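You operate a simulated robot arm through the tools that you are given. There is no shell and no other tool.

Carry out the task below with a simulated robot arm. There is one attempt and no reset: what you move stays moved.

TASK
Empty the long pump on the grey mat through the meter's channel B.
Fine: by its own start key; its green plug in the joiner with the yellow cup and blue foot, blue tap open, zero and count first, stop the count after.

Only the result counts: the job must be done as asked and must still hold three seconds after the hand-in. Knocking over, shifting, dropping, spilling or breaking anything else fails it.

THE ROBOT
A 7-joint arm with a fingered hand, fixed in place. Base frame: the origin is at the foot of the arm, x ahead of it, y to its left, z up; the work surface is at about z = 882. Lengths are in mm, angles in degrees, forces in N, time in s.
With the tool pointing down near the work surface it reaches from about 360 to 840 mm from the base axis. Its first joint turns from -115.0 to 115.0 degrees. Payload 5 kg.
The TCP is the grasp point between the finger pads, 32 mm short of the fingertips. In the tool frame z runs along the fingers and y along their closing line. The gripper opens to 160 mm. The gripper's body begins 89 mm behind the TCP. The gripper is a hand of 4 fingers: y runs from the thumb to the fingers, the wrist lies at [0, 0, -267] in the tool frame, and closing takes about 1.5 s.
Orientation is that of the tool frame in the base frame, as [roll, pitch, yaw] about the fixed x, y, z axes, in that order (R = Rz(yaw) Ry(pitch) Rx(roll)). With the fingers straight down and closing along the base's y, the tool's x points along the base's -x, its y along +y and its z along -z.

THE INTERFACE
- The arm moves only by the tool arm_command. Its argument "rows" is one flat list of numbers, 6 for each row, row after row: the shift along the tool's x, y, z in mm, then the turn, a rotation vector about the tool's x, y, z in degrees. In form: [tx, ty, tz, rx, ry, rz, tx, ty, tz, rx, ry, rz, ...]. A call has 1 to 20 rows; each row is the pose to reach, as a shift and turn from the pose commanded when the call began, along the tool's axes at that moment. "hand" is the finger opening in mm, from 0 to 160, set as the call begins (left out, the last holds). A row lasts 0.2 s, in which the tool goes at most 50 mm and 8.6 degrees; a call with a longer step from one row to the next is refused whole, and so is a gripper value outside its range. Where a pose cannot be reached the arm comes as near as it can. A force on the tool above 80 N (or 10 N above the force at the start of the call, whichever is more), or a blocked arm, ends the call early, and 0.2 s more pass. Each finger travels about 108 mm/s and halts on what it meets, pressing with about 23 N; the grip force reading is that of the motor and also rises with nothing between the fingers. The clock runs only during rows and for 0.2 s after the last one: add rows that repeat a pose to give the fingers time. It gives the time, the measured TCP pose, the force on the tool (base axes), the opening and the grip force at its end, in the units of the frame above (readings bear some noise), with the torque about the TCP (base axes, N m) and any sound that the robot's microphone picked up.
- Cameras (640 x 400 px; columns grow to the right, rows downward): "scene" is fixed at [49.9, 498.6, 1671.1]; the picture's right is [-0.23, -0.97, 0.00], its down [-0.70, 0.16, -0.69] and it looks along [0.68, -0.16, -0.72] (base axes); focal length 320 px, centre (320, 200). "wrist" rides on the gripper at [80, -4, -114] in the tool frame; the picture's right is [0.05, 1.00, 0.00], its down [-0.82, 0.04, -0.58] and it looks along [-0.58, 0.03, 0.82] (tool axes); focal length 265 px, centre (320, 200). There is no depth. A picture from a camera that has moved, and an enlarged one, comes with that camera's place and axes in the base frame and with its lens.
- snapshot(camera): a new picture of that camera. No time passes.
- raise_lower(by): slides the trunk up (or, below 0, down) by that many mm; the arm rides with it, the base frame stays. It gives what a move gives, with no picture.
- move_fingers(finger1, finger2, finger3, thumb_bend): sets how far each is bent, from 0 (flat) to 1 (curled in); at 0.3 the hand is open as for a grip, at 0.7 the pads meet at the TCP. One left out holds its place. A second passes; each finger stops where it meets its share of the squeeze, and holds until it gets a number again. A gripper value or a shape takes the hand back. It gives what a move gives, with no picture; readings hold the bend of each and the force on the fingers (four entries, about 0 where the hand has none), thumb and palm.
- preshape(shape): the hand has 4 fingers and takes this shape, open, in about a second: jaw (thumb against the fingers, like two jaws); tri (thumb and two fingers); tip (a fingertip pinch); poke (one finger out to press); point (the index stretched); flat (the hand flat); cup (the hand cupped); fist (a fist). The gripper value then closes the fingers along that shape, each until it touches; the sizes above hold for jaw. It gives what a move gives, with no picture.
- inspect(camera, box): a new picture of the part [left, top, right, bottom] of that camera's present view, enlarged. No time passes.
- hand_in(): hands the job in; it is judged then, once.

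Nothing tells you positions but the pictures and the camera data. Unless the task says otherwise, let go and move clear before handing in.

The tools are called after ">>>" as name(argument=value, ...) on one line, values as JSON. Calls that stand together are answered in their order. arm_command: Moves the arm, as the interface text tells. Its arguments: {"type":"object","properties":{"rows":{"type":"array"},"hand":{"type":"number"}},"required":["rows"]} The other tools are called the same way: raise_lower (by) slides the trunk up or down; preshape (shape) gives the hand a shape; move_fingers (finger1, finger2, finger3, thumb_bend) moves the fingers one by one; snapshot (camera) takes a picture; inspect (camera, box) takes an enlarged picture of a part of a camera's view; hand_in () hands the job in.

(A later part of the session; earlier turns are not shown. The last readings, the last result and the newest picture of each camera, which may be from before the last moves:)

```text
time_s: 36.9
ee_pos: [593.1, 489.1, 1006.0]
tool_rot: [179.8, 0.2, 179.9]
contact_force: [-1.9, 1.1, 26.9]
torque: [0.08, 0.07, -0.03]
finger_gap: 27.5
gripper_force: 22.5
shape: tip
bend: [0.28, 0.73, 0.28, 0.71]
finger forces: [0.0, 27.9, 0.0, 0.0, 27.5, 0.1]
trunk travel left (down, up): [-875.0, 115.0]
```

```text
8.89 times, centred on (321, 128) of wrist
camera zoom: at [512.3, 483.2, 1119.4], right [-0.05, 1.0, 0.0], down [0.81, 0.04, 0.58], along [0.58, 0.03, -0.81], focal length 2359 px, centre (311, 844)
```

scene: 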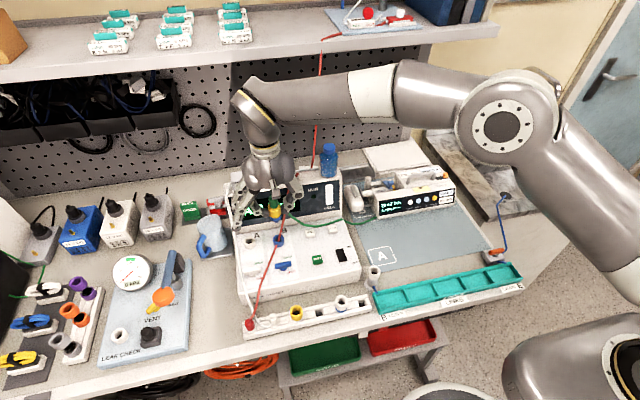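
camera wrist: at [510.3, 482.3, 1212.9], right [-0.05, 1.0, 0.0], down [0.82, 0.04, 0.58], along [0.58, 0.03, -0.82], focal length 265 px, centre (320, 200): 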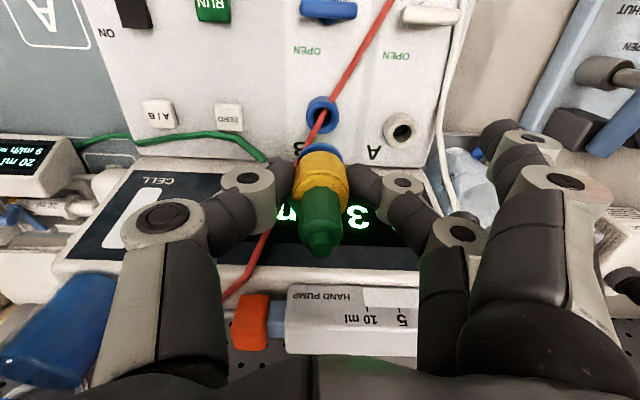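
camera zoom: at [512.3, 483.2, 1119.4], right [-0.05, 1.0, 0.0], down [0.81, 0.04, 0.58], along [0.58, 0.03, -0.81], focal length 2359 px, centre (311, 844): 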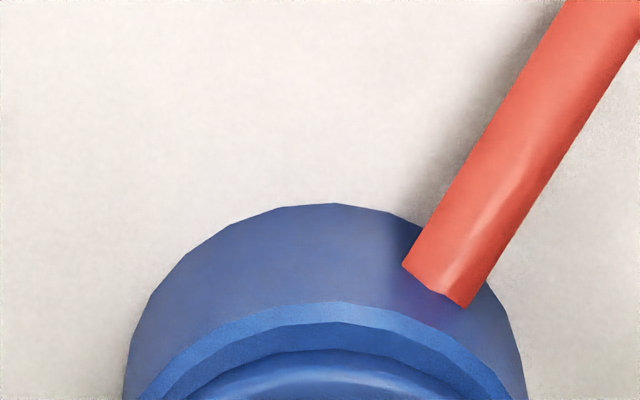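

About 27 N downwards and the foot now sits flush on the port rim. Relaxing the push, then opening the fingers.

>>> arm_command(rows=[0, 0, -1.5, 0, 0, 0, 0, 0, -3, 0, 0, 0, 0, 0, -3, 0, 0, 0])

>>> arm_command(rows=[0, 0, 0, 0, 0, 0, 0, 0, 0, 0, 0, 0, 0, 0, 0, 0, 0, 0, 0, 0, 0, 0, 0, 0], hand=50)

>>> inspect(camera="scene", box=[256, 205, 316, 250])

>>> inspect(camera="wrist", box=[240, 90, 400, 270])

```text
time_s: 37.7
ee_pos: [592.4, 488.7, 1006.7]
tool_rot: [179.9, 0.1, -179.9]
contact_force: [1.6, 4.5, 17.6]
torque: [0.18, -0.05, -0.01]
finger_gap: 27.9
gripper_force: 22.6
shape: tip
bend: [0.28, 0.73, 0.28, 0.71]
finger forces: [0.0, 28.0, 0.0, 0.1, 23.7, 0.1]
trunk travel left (down, up): [-875.0, 115.0]
```

```text
time_s: 38.7
ee_pos: [593.5, 488.9, 1005.8]
tool_rot: [-180.0, 0.0, 180.0]
contact_force: [-0.4, 0.0, 0.0]
torque: [0.0, -0.01, -0.04]
finger_gap: 49.3
gripper_force: 0.1
shape: tip
bend: [0.01, 0.73, 0.01, 0.7]
finger forces: [0.0, 0.0, 0.0, 0.1, 0.1, 0.0]
trunk travel left (down, up): [-875.0, 115.0]
```

```text
8.89 times, centred on (286, 228) of scene
camera zoom: at [49.9, 498.6, 1671.1], right [-0.23, -0.97, 0.0], down [-0.7, 0.16, -0.69], along [0.68, -0.16, -0.72], focal length 2844 px, centre (622, -44)
```

zoom: 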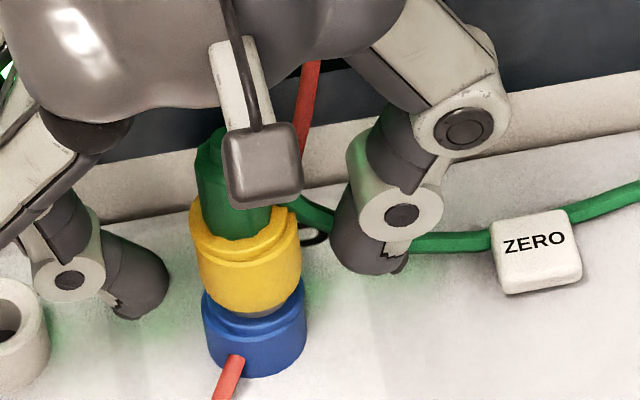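

```text
2.22 times, centred on (320, 180) of wrist
camera zoom: at [513.2, 483.2, 1119.3], right [-0.05, 1.0, 0.0], down [0.82, 0.04, 0.58], along [0.58, 0.03, -0.82], focal length 590 px, centre (320, 244)
```

zoom: 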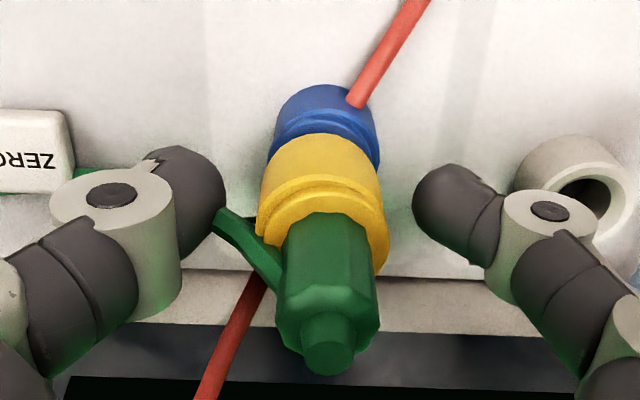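

The joiner with the plug stands upright in port B. I'll rise straight up clear of it and look at the tap.

>>> arm_command(rows=[0, 0, -10, 0, 0, 0, 0, 0, -25, 0, 0, 0, 0, 0, -45, 0, 0, 0, 0, 0, -70, 0, 0, 0, 0, 0, -95, 0, 0, 0, 0, 0, -120, 0, 0, 0, 0, 0, -140, 0, 0, 0, 0, 0, -140, 0, 0, 0])

>>> snapshot(camera="wrist")

>>> snapshot(camera="scene")

>>> inspect(camera="scene", box=[240, 190, 340, 270])

```text
time_s: 40.5
ee_pos: [595.4, 489.9, 1146.5]
tool_rot: [-179.9, 0.0, -179.9]
contact_force: [0.1, -0.1, 0.3]
torque: [0.0, -0.01, -0.01]
finger_gap: 49.4
gripper_force: 0.0
shape: tip
bend: [0.01, 0.73, 0.01, 0.7]
finger forces: [0.1, 0.0, 0.1, 0.0, 0.0, 0.1]
trunk travel left (down, up): [-875.0, 115.0]
```

```text
taken
camera wrist: at [514.1, 484.0, 1260.4], right [-0.05, 1.0, 0.0], down [0.82, 0.04, 0.58], along [0.58, 0.03, -0.82], focal length 265 px, centre (320, 200)
```

wrist: 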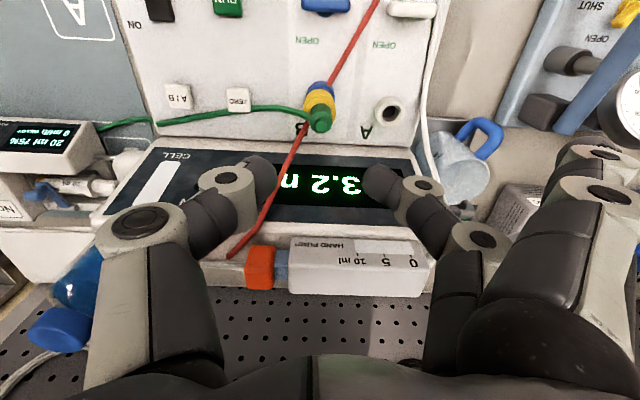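

```text
taken
```

scene: 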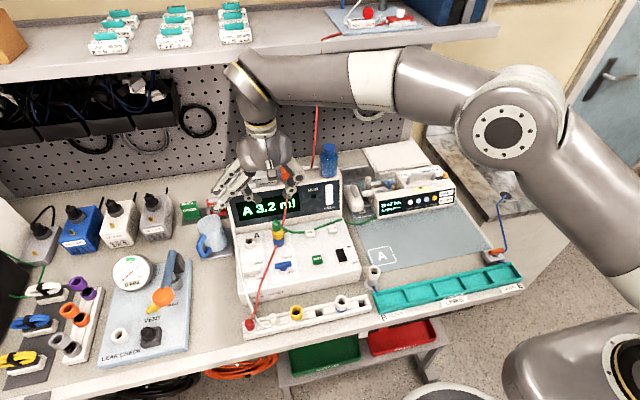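

```text
5.00 times, centred on (290, 230) of scene
camera zoom: at [49.9, 498.6, 1671.1], right [-0.23, -0.97, 0.0], down [-0.7, 0.16, -0.69], along [0.68, -0.16, -0.72], focal length 1600 px, centre (470, 50)
```

zoom: 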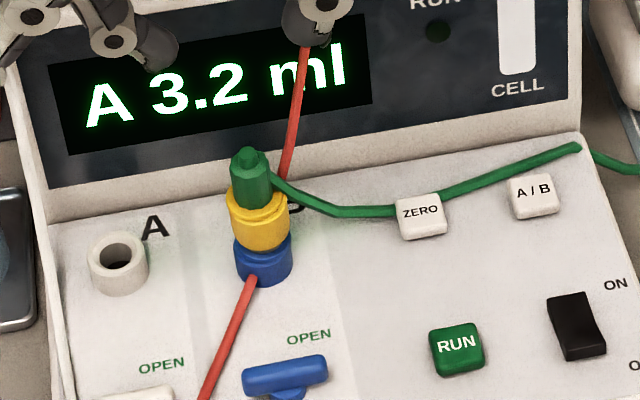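

The joiner and plug are in place in port B. Now I'll take the poke shape (needed for the keys, and usable for pushing the tap bar) and look at where the fingertip is.

>>> preshape(shape="poke")

>>> snapshot(camera="wrist")

>>> inspect(camera="scene", box=[190, 120, 350, 240])

```text
time_s: 41.4
ee_pos: [594.3, 489.4, 1146.8]
tool_rot: [-180.0, -0.1, 180.0]
contact_force: [-0.2, 0.7, -0.2]
torque: [0.03, -0.01, -0.04]
finger_gap: 0.0
gripper_force: 0.1
shape: poke
bend: [1.0, 1.0, 1.0, 0.47]
finger forces: [0.1, 0.1, 0.1, 0.0, 0.0, 0.1]
trunk travel left (down, up): [-875.0, 115.0]
```

```text
taken
camera wrist: at [514.0, 483.8, 1260.2], right [-0.05, 1.0, 0.0], down [0.82, 0.04, 0.58], along [0.58, 0.03, -0.82], focal length 265 px, centre (320, 200)
```

wrist: 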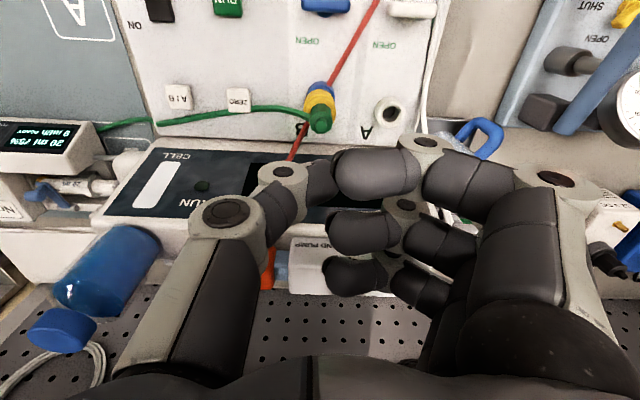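

```text
3.33 times, centred on (270, 180) of scene
camera zoom: at [49.9, 498.6, 1671.1], right [-0.23, -0.97, 0.0], down [-0.7, 0.16, -0.69], along [0.68, -0.16, -0.72], focal length 1066 px, centre (487, 267)
```

zoom: 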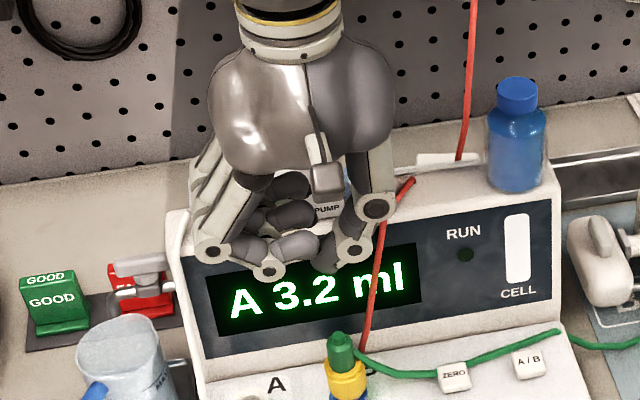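

In poke the thumb is the one left out. Let me also look at the point shape to compare.

>>> preshape(shape="point")

>>> snapshot(camera="wrist")

>>> inspect(camera="scene", box=[190, 120, 350, 240])

```text
time_s: 42.3
ee_pos: [593.5, 488.7, 1146.4]
tool_rot: [-179.9, -0.1, 180.0]
contact_force: [0.2, 0.1, 0.4]
torque: [-0.02, 0.04, 0.01]
finger_gap: 152.2
gripper_force: 0.0
shape: point
bend: [0.3, 1.0, 1.0, 0.54]
finger forces: [0.1, 0.0, 0.1, 0.1, 0.0, 0.0]
trunk travel left (down, up): [-875.0, 115.0]
```

```text
taken
camera wrist: at [514.0, 483.8, 1260.2], right [-0.05, 1.0, 0.0], down [0.82, 0.04, 0.58], along [0.58, 0.03, -0.82], focal length 265 px, centre (320, 200)
```

wrist: 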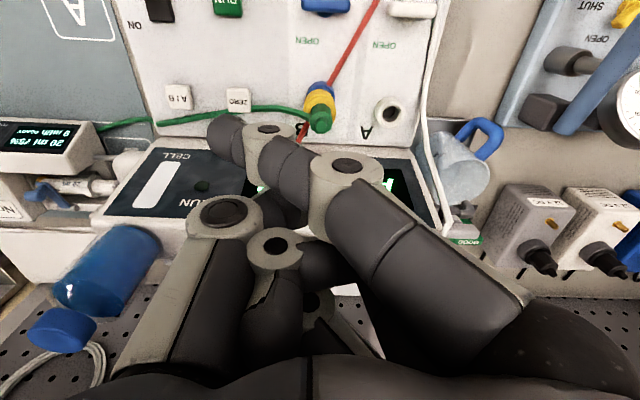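

```text
3.33 times, centred on (270, 180) of scene
camera zoom: at [49.9, 498.6, 1671.1], right [-0.23, -0.97, 0.0], down [-0.7, 0.16, -0.69], along [0.68, -0.16, -0.72], focal length 1066 px, centre (487, 267)
```

zoom: 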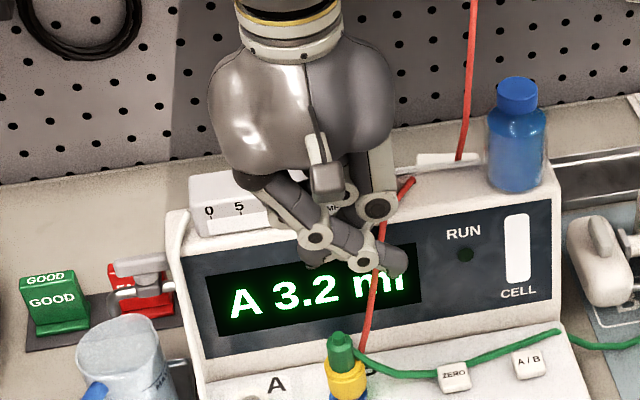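

The point shape crosses the index over, which is awkward. I'll try a fist with only the middle finger straightened, which should give a clean straight poker.

>>> preshape(shape="fist")

>>> move_fingers(finger1=1.0, finger2=0.0, finger3=1.0)

>>> snapshot(camera="wrist")

>>> inspect(camera="scene", box=[190, 100, 350, 240])

```text
time_s: 43.2
ee_pos: [594.2, 489.6, 1147.7]
tool_rot: [-179.9, 0.0, -180.0]
contact_force: [0.3, 0.0, -0.3]
torque: [-0.03, 0.02, 0.01]
finger_gap: 0.1
gripper_force: 0.0
shape: fist
bend: [0.96, 1.0, 1.0, 0.54]
finger forces: [0.0, 0.0, 0.0, 0.0, 0.0, 0.1]
trunk travel left (down, up): [-875.0, 115.0]
```

```text
time_s: 44.2
ee_pos: [594.0, 490.0, 1147.4]
tool_rot: [-179.9, 0.1, -180.0]
contact_force: [-0.3, 0.0, 0.0]
torque: [0.03, -0.01, -0.04]
finger_gap: 49.0
gripper_force: 0.0
shape: fingers
bend: [1.0, 0.47, 1.0, 0.54]
finger forces: [0.0, 0.0, 0.0, 0.0, 0.0, 0.1]
trunk travel left (down, up): [-875.0, 115.0]
```

```text
taken
camera wrist: at [514.0, 483.9, 1260.2], right [-0.05, 1.0, 0.0], down [0.82, 0.04, 0.58], along [0.58, 0.03, -0.82], focal length 265 px, centre (320, 200)
```

wrist: 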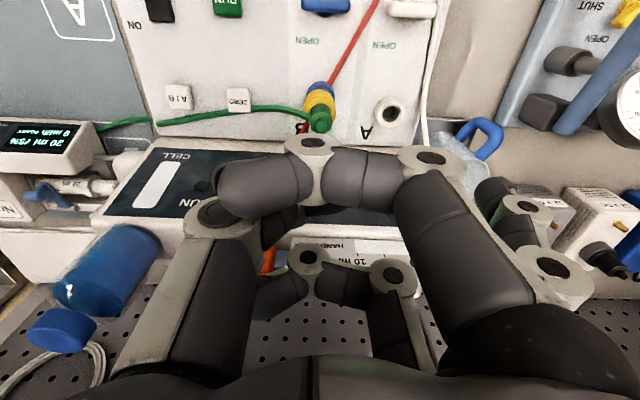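

```text
2.86 times, centred on (270, 170) of scene
camera zoom: at [49.9, 498.6, 1671.1], right [-0.23, -0.97, 0.0], down [-0.7, 0.16, -0.69], along [0.68, -0.16, -0.72], focal length 914 px, centre (463, 286)
```

zoom: 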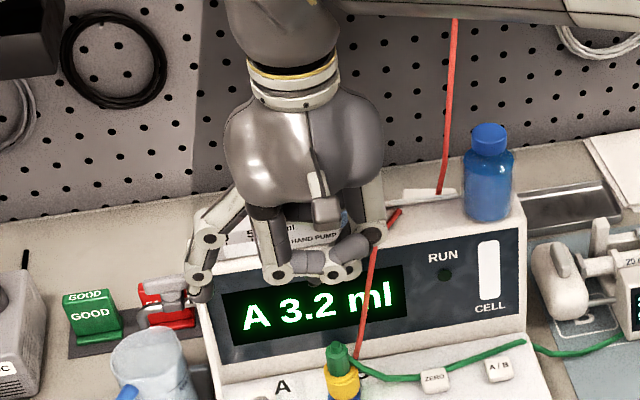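

The middle finger is still opening; one more second to straighten it.

>>> move_fingers(finger2=0.0)

>>> snapshot(camera="wrist")

>>> inspect(camera="scene", box=[190, 100, 350, 240])

```text
time_s: 45.2
ee_pos: [594.0, 489.2, 1147.3]
tool_rot: [180.0, 0.1, -180.0]
contact_force: [0.0, 0.2, 0.1]
torque: [-0.01, -0.05, -0.01]
finger_gap: 48.9
gripper_force: 0.0
shape: fingers
bend: [1.0, 0.0, 1.0, 0.54]
finger forces: [0.0, 0.0, 0.1, 0.1, 0.1, 0.1]
trunk travel left (down, up): [-875.0, 115.0]
```

```text
taken
camera wrist: at [514.0, 483.9, 1260.2], right [-0.05, 1.0, 0.0], down [0.82, 0.04, 0.58], along [0.58, 0.03, -0.82], focal length 265 px, centre (320, 200)
```

wrist: 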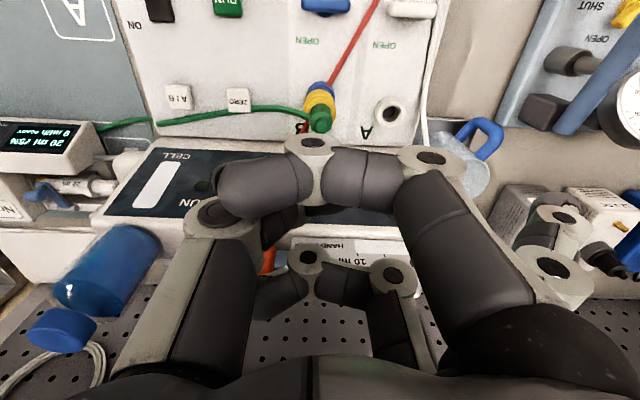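

```text
2.86 times, centred on (270, 170) of scene
camera zoom: at [49.9, 498.6, 1671.1], right [-0.23, -0.97, 0.0], down [-0.7, 0.16, -0.69], along [0.68, -0.16, -0.72], focal length 914 px, centre (463, 286)
```

zoom: 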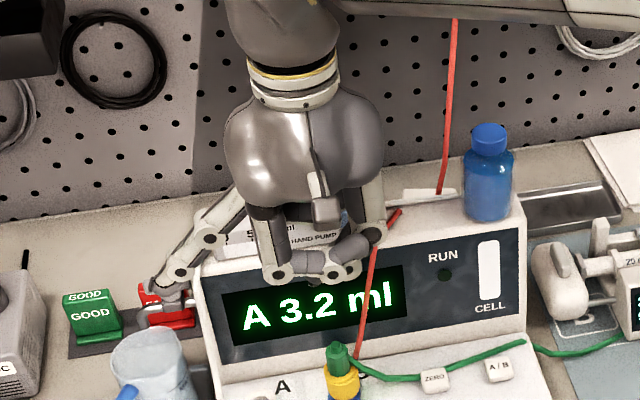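

The middle finger is now straight, about 43° outward; tilting the hand that much will make it vertical. First I'll measure the tap and face height from here.

>>> inspect(camera="wrist", box=[270, 0, 390, 75])

>>> inspect(camera="wrist", box=[140, 0, 280, 120])

```text
5.33 times, centred on (330, 38) of wrist
camera zoom: at [514.0, 483.9, 1260.2], right [-0.05, 1.0, 0.0], down [0.82, 0.04, 0.58], along [0.58, 0.03, -0.82], focal length 1416 px, centre (267, 1067)
```

zoom: 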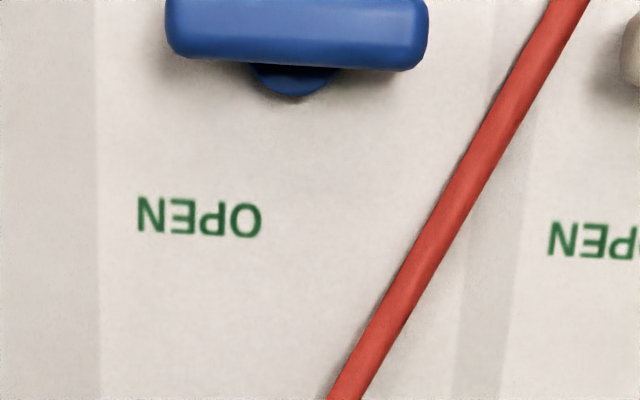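

```text
3.33 times, centred on (210, 60) of wrist
camera zoom: at [514.0, 483.9, 1260.2], right [-0.05, 1.0, 0.0], down [0.82, 0.04, 0.58], along [0.58, 0.03, -0.82], focal length 885 px, centre (687, 667)
```

zoom: 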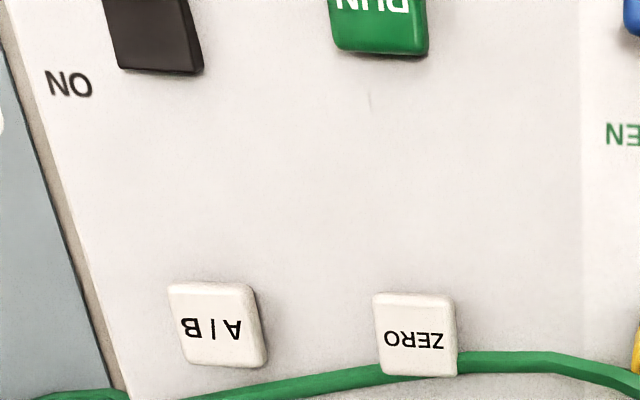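

The face is about z≈945 and the bar spans y≈466–512 at x≈509 over a stem at (508, 489.5). I'll check the similar yellow vent tap for a hint on which way such taps turn.

>>> inspect(camera="scene", box=[110, 250, 210, 350])

>>> inspect(camera="wrist", box=[540, 0, 640, 60])

>>> inspect(camera="scene", box=[235, 245, 315, 295])

```text
4.00 times, centred on (160, 300) of scene
camera zoom: at [49.9, 498.6, 1671.1], right [-0.23, -0.97, 0.0], down [-0.7, 0.16, -0.69], along [0.68, -0.16, -0.72], focal length 1280 px, centre (960, -200)
```

zoom: 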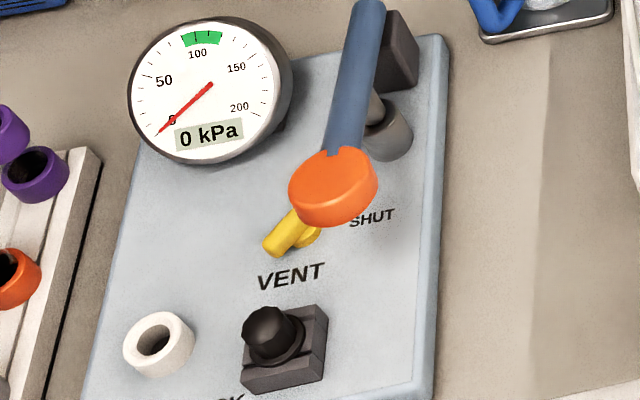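

```text
6.40 times, centred on (590, 30) of wrist
camera zoom: at [514.0, 483.9, 1260.2], right [-0.05, 1.0, 0.0], down [0.82, 0.04, 0.58], along [0.58, 0.03, -0.82], focal length 1699 px, centre (-1408, 1288)
```

zoom: 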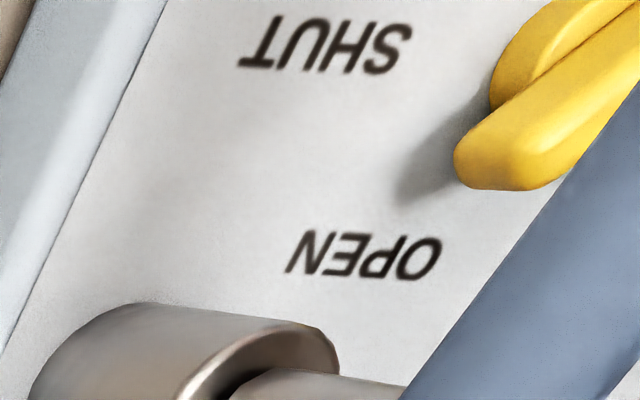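

```text
8.00 times, centred on (275, 270) of scene
camera zoom: at [49.9, 498.6, 1671.1], right [-0.23, -0.97, 0.0], down [-0.7, 0.16, -0.69], along [0.68, -0.16, -0.72], focal length 2559 px, centre (680, -360)
```

zoom: 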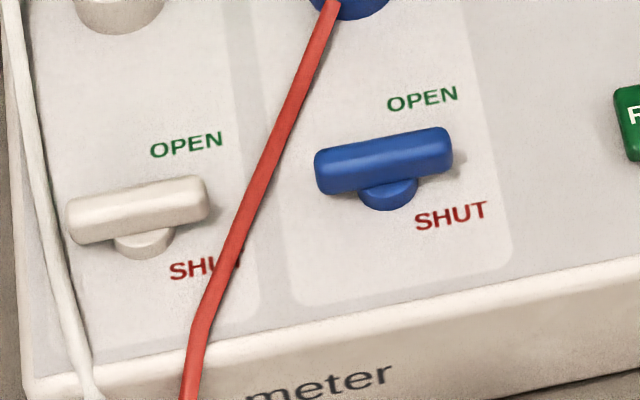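

The yellow tap's bar end leans toward its OPEN label, so opening is counter-clockwise from above (right-hand end moves away from me). I'll move over the tap and tilt the hand 43° so the straight finger points down.

>>> arm_command(rows=[26, -28, 10, 0, 0, 0, 51, -57, 20, 0, 0, 0, 77, -85, 30, 0, 0, 0, 102, -113, 40, 0, 0, 0, 102, -113, 40, 7.2, 0, 0, 102, -113, 40, 14.4, 0, 0, 102, -113, 40, 21.6, 0, 0, 102, -113, 40, 28.8, 0, 0, 102, -113, 40, 36, 0, 0, 102, -113, 40, 43, 0, 0, 102, -113, 40, 43, 0, 0])

>>> snapshot(camera="wrist")

>>> snapshot(camera="scene")

>>> inspect(camera="scene", box=[220, 150, 380, 300])

```text
time_s: 47.6
ee_pos: [490.8, 375.9, 1106.9]
tool_rot: [-136.9, -0.1, 180.0]
contact_force: [-0.2, 0.3, -0.6]
torque: [0.05, 0.01, 0.02]
finger_gap: 48.7
gripper_force: 0.1
shape: fingers
bend: [1.0, 0.0, 1.0, 0.54]
finger forces: [0.0, 0.0, 0.0, 0.0, 0.0, 0.1]
trunk travel left (down, up): [-875.0, 115.0]
```

```text
taken
camera wrist: at [410.9, 449.6, 1191.7], right [-0.05, 0.73, -0.68], down [0.82, 0.42, 0.39], along [0.58, -0.54, -0.62], focal length 265 px, centre (320, 200)
```

wrist: 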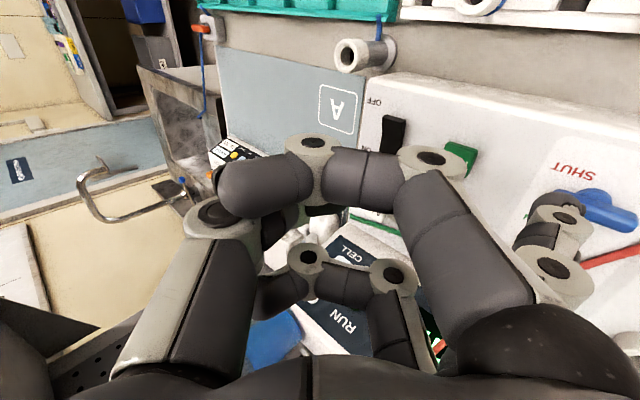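

```text
taken
```

scene: 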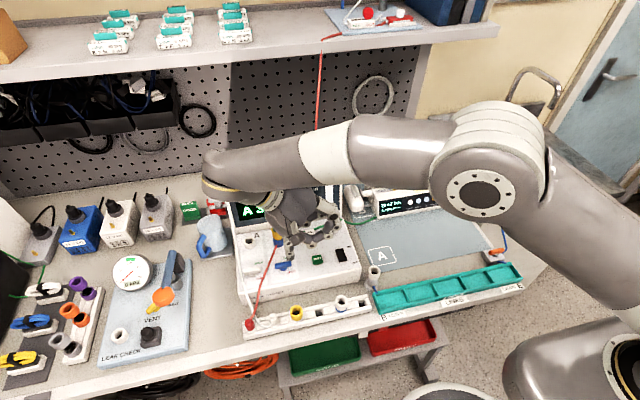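

```text
2.67 times, centred on (300, 225) of scene
camera zoom: at [49.9, 498.6, 1671.1], right [-0.23, -0.97, 0.0], down [-0.7, 0.16, -0.69], along [0.68, -0.16, -0.72], focal length 853 px, centre (373, 133)
```

zoom: 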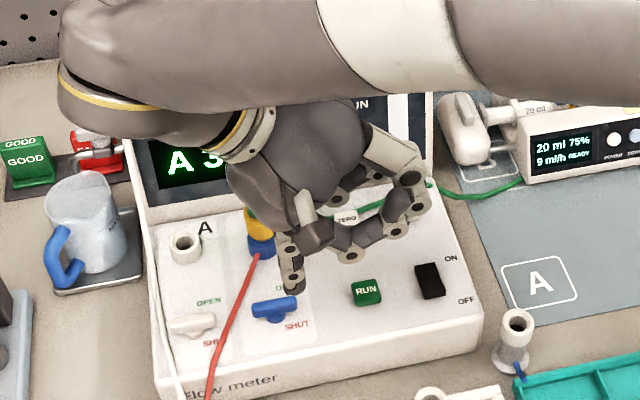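

The finger now points straight down just above and beyond the tap. Zooming to locate the fingertip precisely.

>>> inspect(camera="scene", box=[260, 225, 340, 285])

>>> inspect(camera="wrist", box=[480, 120, 640, 320])

```text
6.67 times, centred on (300, 255) of scene
camera zoom: at [49.9, 498.6, 1671.1], right [-0.23, -0.97, 0.0], down [-0.7, 0.16, -0.69], along [0.68, -0.16, -0.72], focal length 2133 px, centre (453, -167)
```

zoom: 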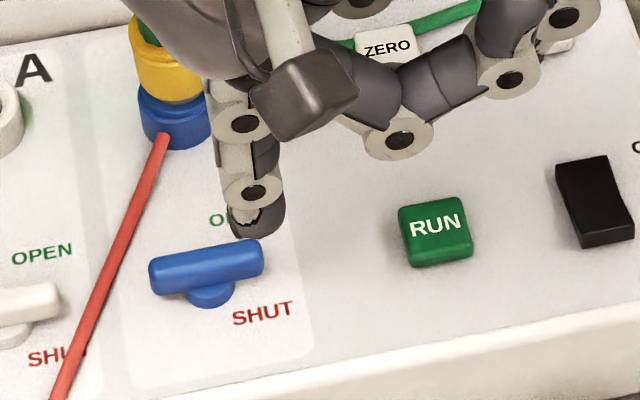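

```text
2.00 times, centred on (560, 220) of wrist
camera zoom: at [410.9, 449.6, 1191.7], right [-0.05, 0.73, -0.68], down [0.82, 0.42, 0.39], along [0.58, -0.54, -0.62], focal length 531 px, centre (-160, 160)
```

zoom: 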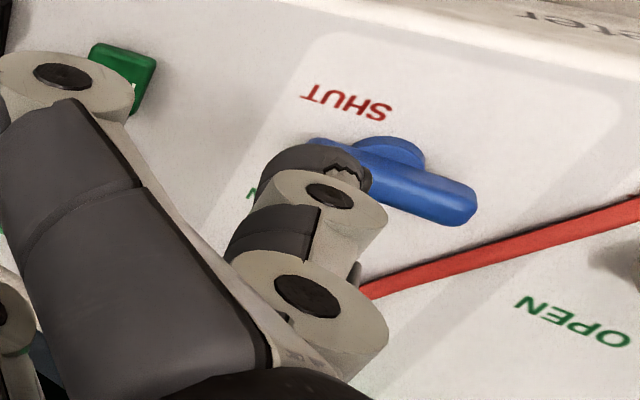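

Fingertip is near (488, 470), bottom around z≈1004. I'll lower it on the near side of the bar's right end in two stages.

>>> arm_command(rows=[1, 6.8, 7.3, 0, 0, 0, 1, 13.6, 14.6, 0, 0, 0, 1, 20.5, 21.9, 0, 0, 0, 1, 27.3, 29.2, 0, 0, 0, 1, 27.3, 29.2, 0, 0, 0])

>>> inspect(camera="scene", box=[255, 240, 315, 285])

>>> inspect(camera="wrist", box=[480, 120, 640, 320])

```text
time_s: 48.8
ee_pos: [490.6, 377.1, 1065.8]
tool_rot: [-137.0, -0.1, 180.0]
contact_force: [-0.2, -0.1, -0.1]
torque: [0.05, 0.02, -0.03]
finger_gap: 48.7
gripper_force: 0.2
shape: fingers
bend: [1.0, 0.0, 1.0, 0.54]
finger forces: [0.0, 0.1, 0.0, 0.0, 0.0, 0.0]
trunk travel left (down, up): [-875.0, 115.0]
```

```text
8.89 times, centred on (285, 262) of scene
camera zoom: at [49.9, 498.6, 1671.1], right [-0.23, -0.97, 0.0], down [-0.7, 0.16, -0.69], along [0.68, -0.16, -0.72], focal length 2844 px, centre (631, -356)
```

zoom: 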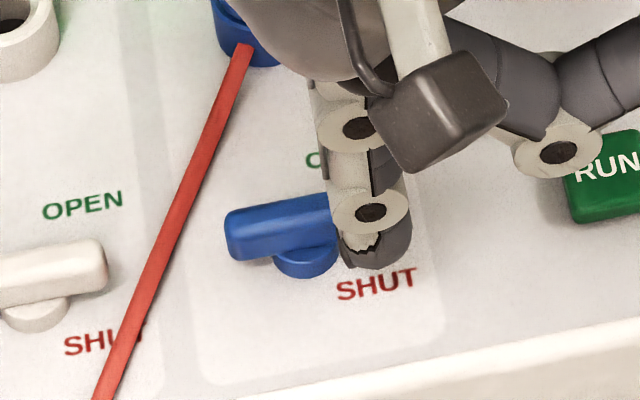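

```text
2.00 times, centred on (560, 220) of wrist
camera zoom: at [410.3, 450.6, 1151.0], right [-0.05, 0.73, -0.68], down [0.82, 0.42, 0.39], along [0.58, -0.54, -0.62], focal length 531 px, centre (-160, 160)
```

zoom: 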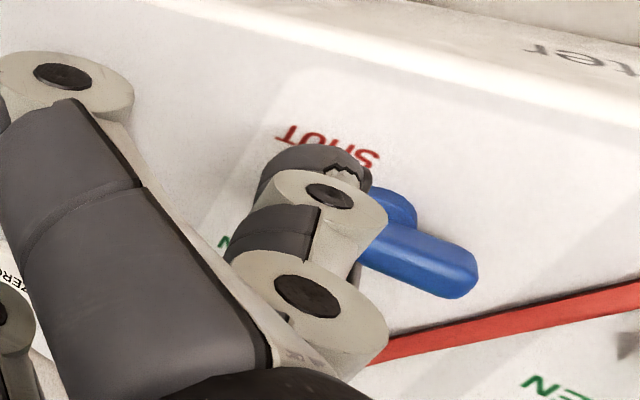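

Fingertip is beside the bar's right end on the near side. Lowering 7 mm more, then a first gentle push forward.

>>> arm_command(rows=[0, 2.4, 2.6, 0, 0, 0, 0, 4.8, 5.1, 0, 0, 0, 0, 4.8, 5.1, 0, 0, 0])

>>> arm_command(rows=[-2, 0, 0, 0, 0, 0, -4, 0, 0, 0, 0, 0, -6, 0, 0, 0, 0, 0, -8, 0, 0, 0, 0, 0])

>>> inspect(camera="scene", box=[255, 240, 315, 285])

>>> inspect(camera="wrist", box=[480, 120, 640, 320])

```text
time_s: 49.6
ee_pos: [489.9, 377.4, 1057.8]
tool_rot: [-136.9, 0.0, 179.9]
contact_force: [-0.2, 0.3, -1.0]
torque: [-0.02, 0.0, -0.01]
finger_gap: 48.5
gripper_force: 0.0
shape: fingers
bend: [1.0, 0.0, 1.0, 0.54]
finger forces: [0.0, 0.1, 0.0, 0.0, 0.0, 0.0]
trunk travel left (down, up): [-875.0, 115.0]
```

```text
time_s: 50.6
ee_pos: [498.9, 376.1, 1059.3]
tool_rot: [-136.9, -0.1, 180.0]
contact_force: [-0.3, -0.8, -0.3]
torque: [-0.05, 0.05, 0.02]
finger_gap: 48.8
gripper_force: 0.1
shape: fingers
bend: [1.0, 0.01, 1.0, 0.54]
finger forces: [0.1, 0.6, 0.0, 0.0, 0.1, 0.1]
trunk travel left (down, up): [-875.0, 115.0]
```

```text
8.89 times, centred on (285, 262) of scene
camera zoom: at [49.9, 498.6, 1671.1], right [-0.23, -0.97, 0.0], down [-0.7, 0.16, -0.69], along [0.68, -0.16, -0.72], focal length 2844 px, centre (631, -356)
```

zoom: 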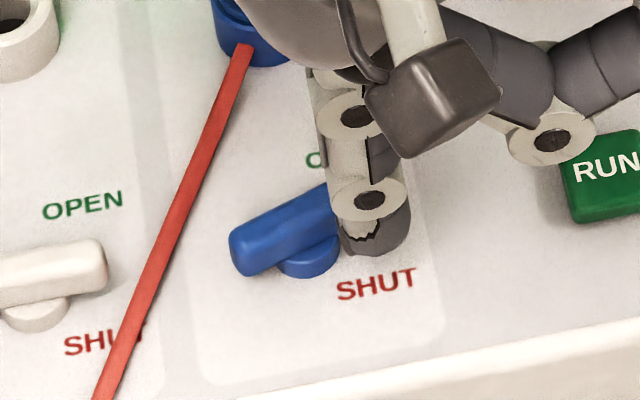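

```text
2.00 times, centred on (560, 220) of wrist
camera zoom: at [418.5, 450.5, 1144.5], right [-0.05, 0.73, -0.68], down [0.82, 0.42, 0.39], along [0.58, -0.54, -0.62], focal length 531 px, centre (-160, 160)
```

zoom: 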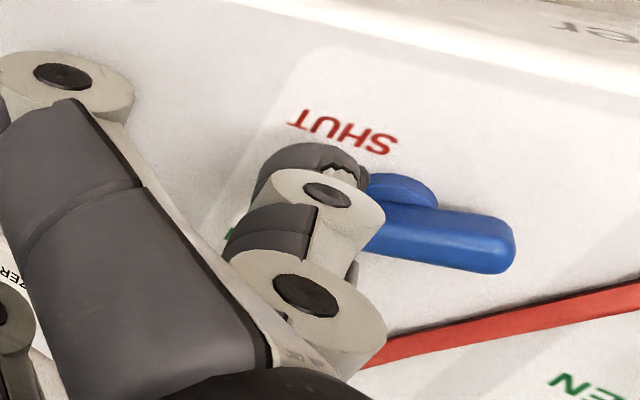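

The bar is turning easily (well under 1 N). Continuing along the arc.

>>> arm_command(rows=[-3, -0.8, 0.7, 0, 0, 0, -6, -1.5, 1.4, 0, 0, 0, -9, -1.5, 1.4, 0, 0, 0, -12, -1.5, 1.4, 0, 0, 0, -15, -0.8, 0.7, 0, 0, 0, -17, 0, 0, 0, 0, 0])

>>> inspect(camera="scene", box=[255, 240, 315, 285])

>>> inspect(camera="wrist", box=[480, 120, 640, 320])

```text
time_s: 52.0
ee_pos: [513.9, 377.0, 1059.4]
tool_rot: [-137.1, 0.0, 180.0]
contact_force: [-6.4, -4.0, 2.0]
torque: [-0.24, 0.59, 0.58]
finger_gap: 48.6
gripper_force: 3.8
shape: fingers
bend: [1.0, 0.05, 1.0, 0.54]
finger forces: [0.0, 7.6, 0.0, 0.0, 0.0, 0.0]
trunk travel left (down, up): [-875.0, 115.0]
```

```text
8.89 times, centred on (285, 262) of scene
camera zoom: at [49.9, 498.6, 1671.1], right [-0.23, -0.97, 0.0], down [-0.7, 0.16, -0.69], along [0.68, -0.16, -0.72], focal length 2844 px, centre (631, -356)
```

zoom: 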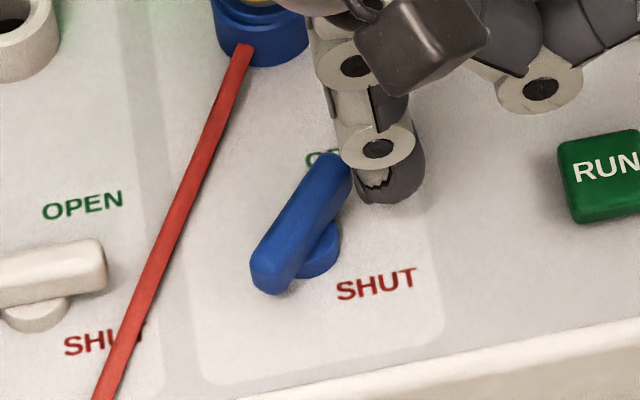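

```text
2.00 times, centred on (560, 220) of wrist
camera zoom: at [434.5, 450.2, 1144.9], right [-0.05, 0.73, -0.68], down [0.82, 0.42, 0.39], along [0.58, -0.53, -0.62], focal length 531 px, centre (-160, 160)
```

zoom: 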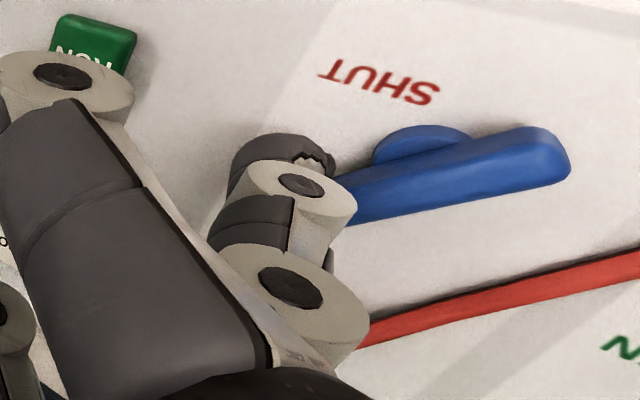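

The bar is about 54° round, with around 7 N now. I'll push a little further in the direction square to the bar and see whether it keeps turning or is at a stop.

>>> arm_command(rows=[-2, 1.1, -1, 0, 0, 0, -4, 2.2, -2, 0, 0, 0, -4, 2.2, -2, 0, 0, 0])

>>> inspect(camera="scene", box=[255, 240, 315, 285])

>>> inspect(camera="wrist", box=[480, 120, 640, 320])

```text
time_s: 52.8
ee_pos: [519.4, 379.5, 1058.3]
tool_rot: [-136.9, -0.1, 180.0]
contact_force: [-2.3, -5.7, 1.2]
torque: [-0.32, 0.2, 0.18]
finger_gap: 49.1
gripper_force: 2.8
shape: fingers
bend: [1.0, 0.07, 1.0, 0.54]
finger forces: [0.1, 6.3, 0.0, 0.0, 0.0, 0.0]
trunk travel left (down, up): [-875.0, 115.0]
```

```text
8.89 times, centred on (285, 262) of scene
camera zoom: at [49.9, 498.6, 1671.1], right [-0.23, -0.97, 0.0], down [-0.7, 0.16, -0.69], along [0.68, -0.16, -0.72], focal length 2844 px, centre (631, -356)
```

zoom: 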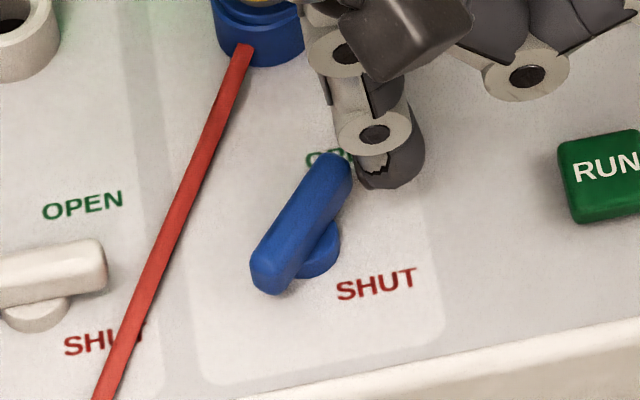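

```text
2.00 times, centred on (560, 220) of wrist
camera zoom: at [439.4, 452.8, 1144.3], right [-0.05, 0.73, -0.68], down [0.82, 0.42, 0.39], along [0.58, -0.54, -0.62], focal length 531 px, centre (-160, 160)
```

zoom: 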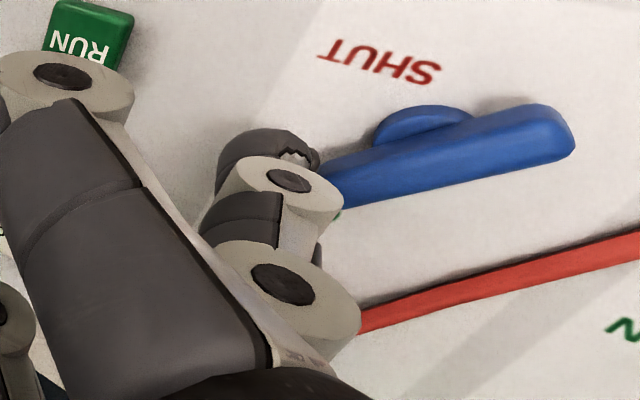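

The bar stopped at roughly 54°, pointing at the OPEN label, and no longer turns — it's at its open stop, like the yellow tap. Backing the finger off and rising.

>>> arm_command(rows=[3, -2.9, 2.7, 0, 0, 0, 6, -5.8, 5.5, 0, 0, 0, 6, -12, -2, 0, 0, 0, 6, -26, -16, 0, 0, 0, 6, -40, -31, 0, 0, 0, 6, -53.5, -45.7, 0, 0, 0, 6, -53.5, -45.7, 0, 0, 0])

>>> inspect(camera="scene", box=[255, 240, 315, 285])

>>> snapshot(camera="wrist")

>>> snapshot(camera="scene")

```text
time_s: 54.4
ee_pos: [513.7, 371.2, 1128.9]
tool_rot: [-136.9, 0.0, -180.0]
contact_force: [-0.9, -0.3, 1.0]
torque: [0.02, -0.03, 0.01]
finger_gap: 48.6
gripper_force: 0.1
shape: fingers
bend: [1.0, 0.0, 1.0, 0.54]
finger forces: [0.0, 0.0, 0.0, 0.0, 0.0, 0.2]
trunk travel left (down, up): [-875.0, 115.0]
```

```text
8.89 times, centred on (285, 262) of scene
camera zoom: at [49.9, 498.6, 1671.1], right [-0.23, -0.97, 0.0], down [-0.7, 0.16, -0.69], along [0.68, -0.16, -0.72], focal length 2844 px, centre (631, -356)
```

zoom: 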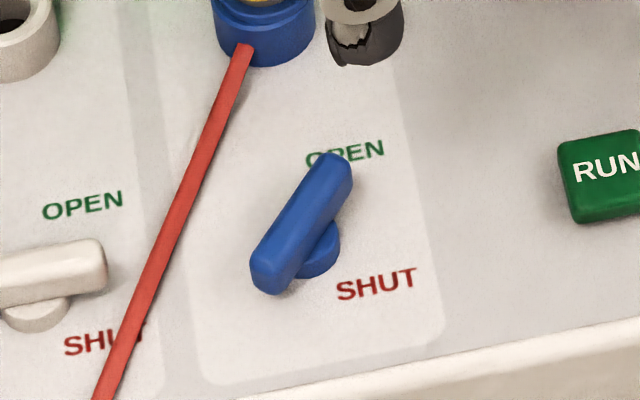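

```text
taken
camera wrist: at [433.6, 445.4, 1214.5], right [-0.05, 0.73, -0.68], down [0.82, 0.42, 0.39], along [0.58, -0.54, -0.62], focal length 265 px, centre (320, 200)
```

wrist: 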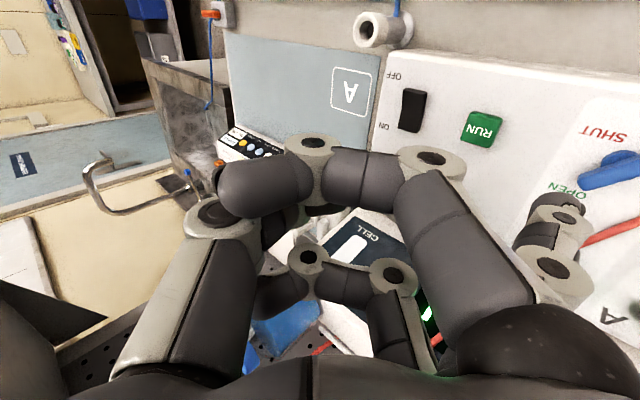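

```text
taken
```

scene: 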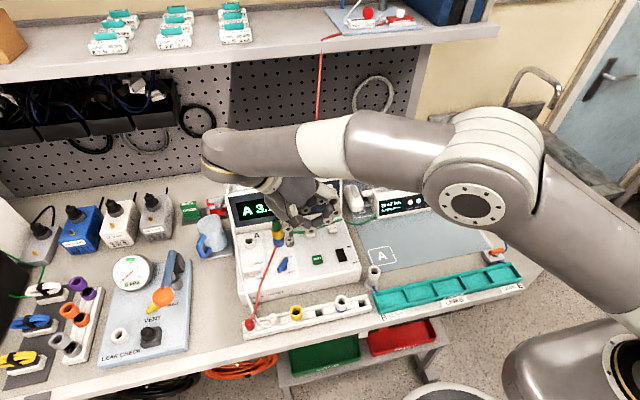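

The tap points at OPEN and stays. Next the A/B key (about (598, 332), top z≈956): I'll move the fingertip over it.

>>> arm_command(rows=[-15, -15, 22, 0, 0, 0, -31, -31, 45, 0, 0, 0, -46, -46, 68, 0, 0, 0, -62, -62, 90, 0, 0, 0, -77, -76.8, 112.6, 0, 0, 0, -77, -76.8, 112.6, 0, 0, 0])

>>> snapshot(camera="wrist")

>>> inspect(camera="scene", box=[270, 180, 370, 260])

```text
time_s: 55.8
ee_pos: [590.7, 238.1, 1099.8]
tool_rot: [-136.9, 0.1, -180.0]
contact_force: [-1.1, -0.5, -0.1]
torque: [0.03, 0.01, 0.01]
finger_gap: 48.7
gripper_force: 0.0
shape: fingers
bend: [1.0, 0.0, 1.0, 0.54]
finger forces: [0.0, 0.0, 0.0, 0.0, 0.0, 0.0]
trunk travel left (down, up): [-875.0, 115.0]
```

```text
taken
camera wrist: at [509.4, 311.1, 1185.1], right [-0.05, 0.73, -0.68], down [0.82, 0.42, 0.39], along [0.58, -0.53, -0.62], focal length 265 px, centre (320, 200)
```

wrist: 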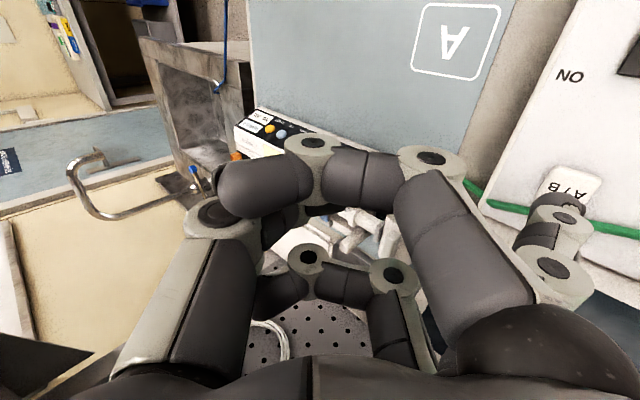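

```text
5.00 times, centred on (320, 220) of scene
camera zoom: at [49.9, 498.6, 1671.1], right [-0.23, -0.97, 0.0], down [-0.7, 0.16, -0.69], along [0.68, -0.16, -0.72], focal length 1600 px, centre (320, 100)
```

zoom: 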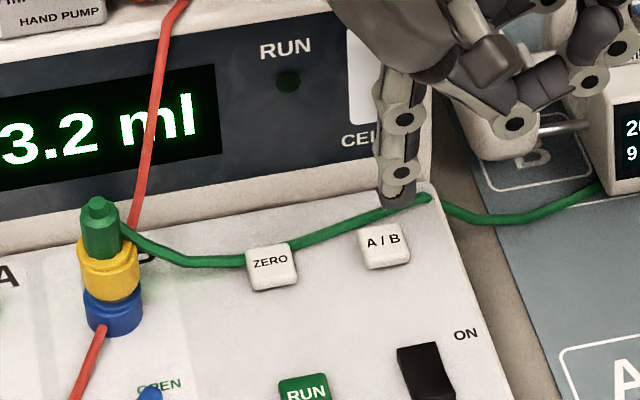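

The fingertip is just short of the A/B key's centre. Shifting +3 mm in x and y and lowering to just above it.

>>> arm_command(rows=[-3, 9, 5, 0, 0, 0, -3, 17, 12, 0, 0, 0, -3, 25, 20, 0, 0, 0, -3, 28, 25.7, 0, 0, 0, -3, 28, 25.7, 0, 0, 0])

>>> inspect(camera="scene", box=[310, 200, 360, 240])

>>> inspect(camera="wrist", box=[480, 120, 640, 300])

```text
time_s: 57.0
ee_pos: [592.6, 240.2, 1062.2]
tool_rot: [-137.0, 0.1, 179.9]
contact_force: [-0.1, 0.4, -0.6]
torque: [0.0, -0.01, 0.01]
finger_gap: 48.7
gripper_force: 0.1
shape: fingers
bend: [1.0, 0.0, 1.0, 0.54]
finger forces: [0.0, 0.1, 0.0, 0.0, 0.1, 0.1]
trunk travel left (down, up): [-875.0, 115.0]
```

```text
10.00 times, centred on (335, 220) of scene
camera zoom: at [49.9, 498.6, 1671.1], right [-0.23, -0.97, 0.0], down [-0.7, 0.16, -0.69], along [0.68, -0.16, -0.72], focal length 3199 px, centre (170, 0)
```

zoom: 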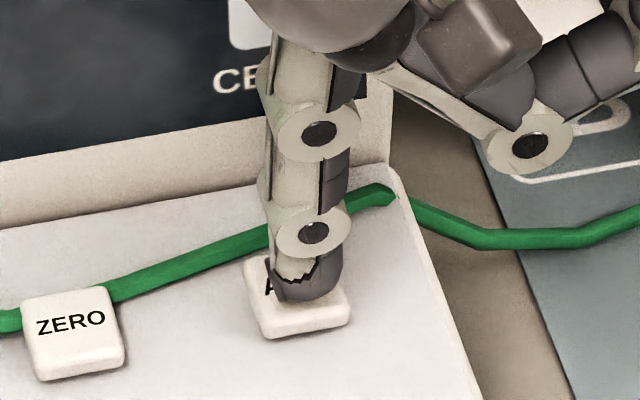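

```text
2.22 times, centred on (560, 210) of wrist
camera zoom: at [512.5, 314.5, 1146.9], right [-0.05, 0.73, -0.68], down [0.82, 0.42, 0.39], along [0.58, -0.54, -0.62], focal length 590 px, centre (-213, 178)
```

zoom: 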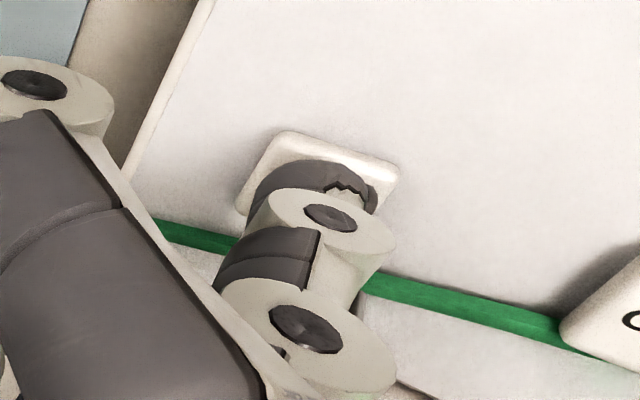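

Finger is over the A/B key. Pressing down in small steps and watching force and sound.

>>> arm_command(rows=[0, 1.4, 1.5, 0, 0, 0, 0, 2.7, 2.9, 0, 0, 0, 0, 4.1, 4.4, 0, 0, 0])

>>> inspect(camera="scene", box=[230, 180, 360, 250])

```text
time_s: 57.8
ee_pos: [593.1, 241.4, 1055.0]
tool_rot: [-136.9, 0.0, -180.0]
contact_force: [-0.8, -0.8, 1.2]
torque: [0.08, 0.01, 0.02]
finger_gap: 48.8
gripper_force: 0.4
shape: fingers
bend: [1.0, 0.0, 1.0, 0.54]
finger forces: [0.1, 1.0, 0.0, 0.0, 0.0, 0.0]
trunk travel left (down, up): [-875.0, 115.0]
```

```text
4.92 times, centred on (295, 215) of scene
camera zoom: at [49.9, 498.6, 1671.1], right [-0.23, -0.97, 0.0], down [-0.7, 0.16, -0.69], along [0.68, -0.16, -0.72], focal length 1575 px, centre (443, 126)
```

zoom: 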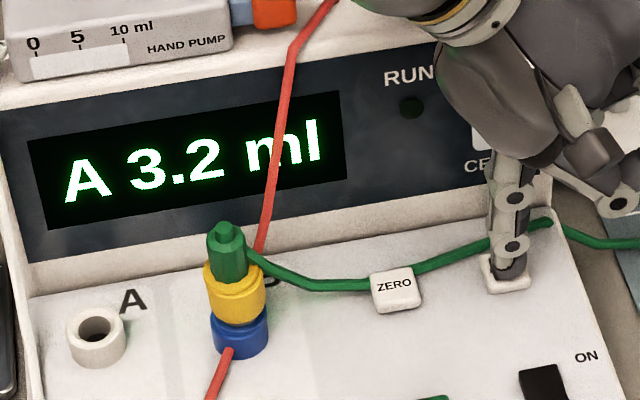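

Contact at about 1 N, display still "A 3.2 ml". Pressing 2–3 mm further.

>>> arm_command(rows=[0, 0.7, 0.7, 0, 0, 0, 0, 1.4, 1.5, 0, 0, 0, 0, 1.7, 1.9, 0, 0, 0])

>>> inspect(camera="scene", box=[230, 180, 360, 250])

```text
time_s: 58.6
ee_pos: [593.5, 241.6, 1052.8]
tool_rot: [-137.0, 0.0, 180.0]
contact_force: [0.4, -0.5, 1.6]
torque: [0.16, 0.07, 0.1]
finger_gap: 48.7
gripper_force: 1.3
shape: fingers
bend: [1.0, 0.0, 1.0, 0.54]
finger forces: [0.0, 2.2, 0.0, 0.0, 0.1, 0.1]
trunk travel left (down, up): [-875.0, 115.0]
heard: click
```

```text
4.92 times, centred on (295, 215) of scene
camera zoom: at [49.9, 498.6, 1671.1], right [-0.23, -0.97, 0.0], down [-0.7, 0.16, -0.69], along [0.68, -0.16, -0.72], focal length 1575 px, centre (443, 126)
```

zoom: 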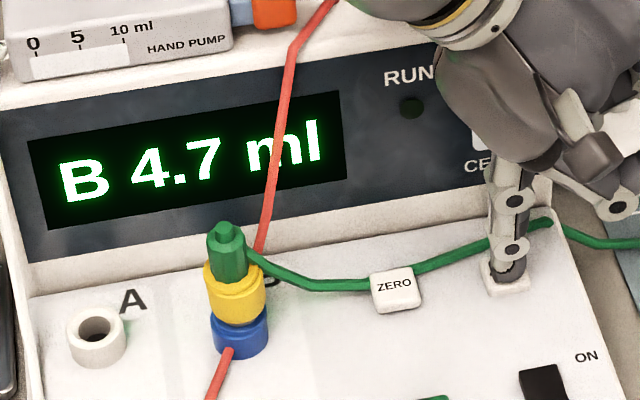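

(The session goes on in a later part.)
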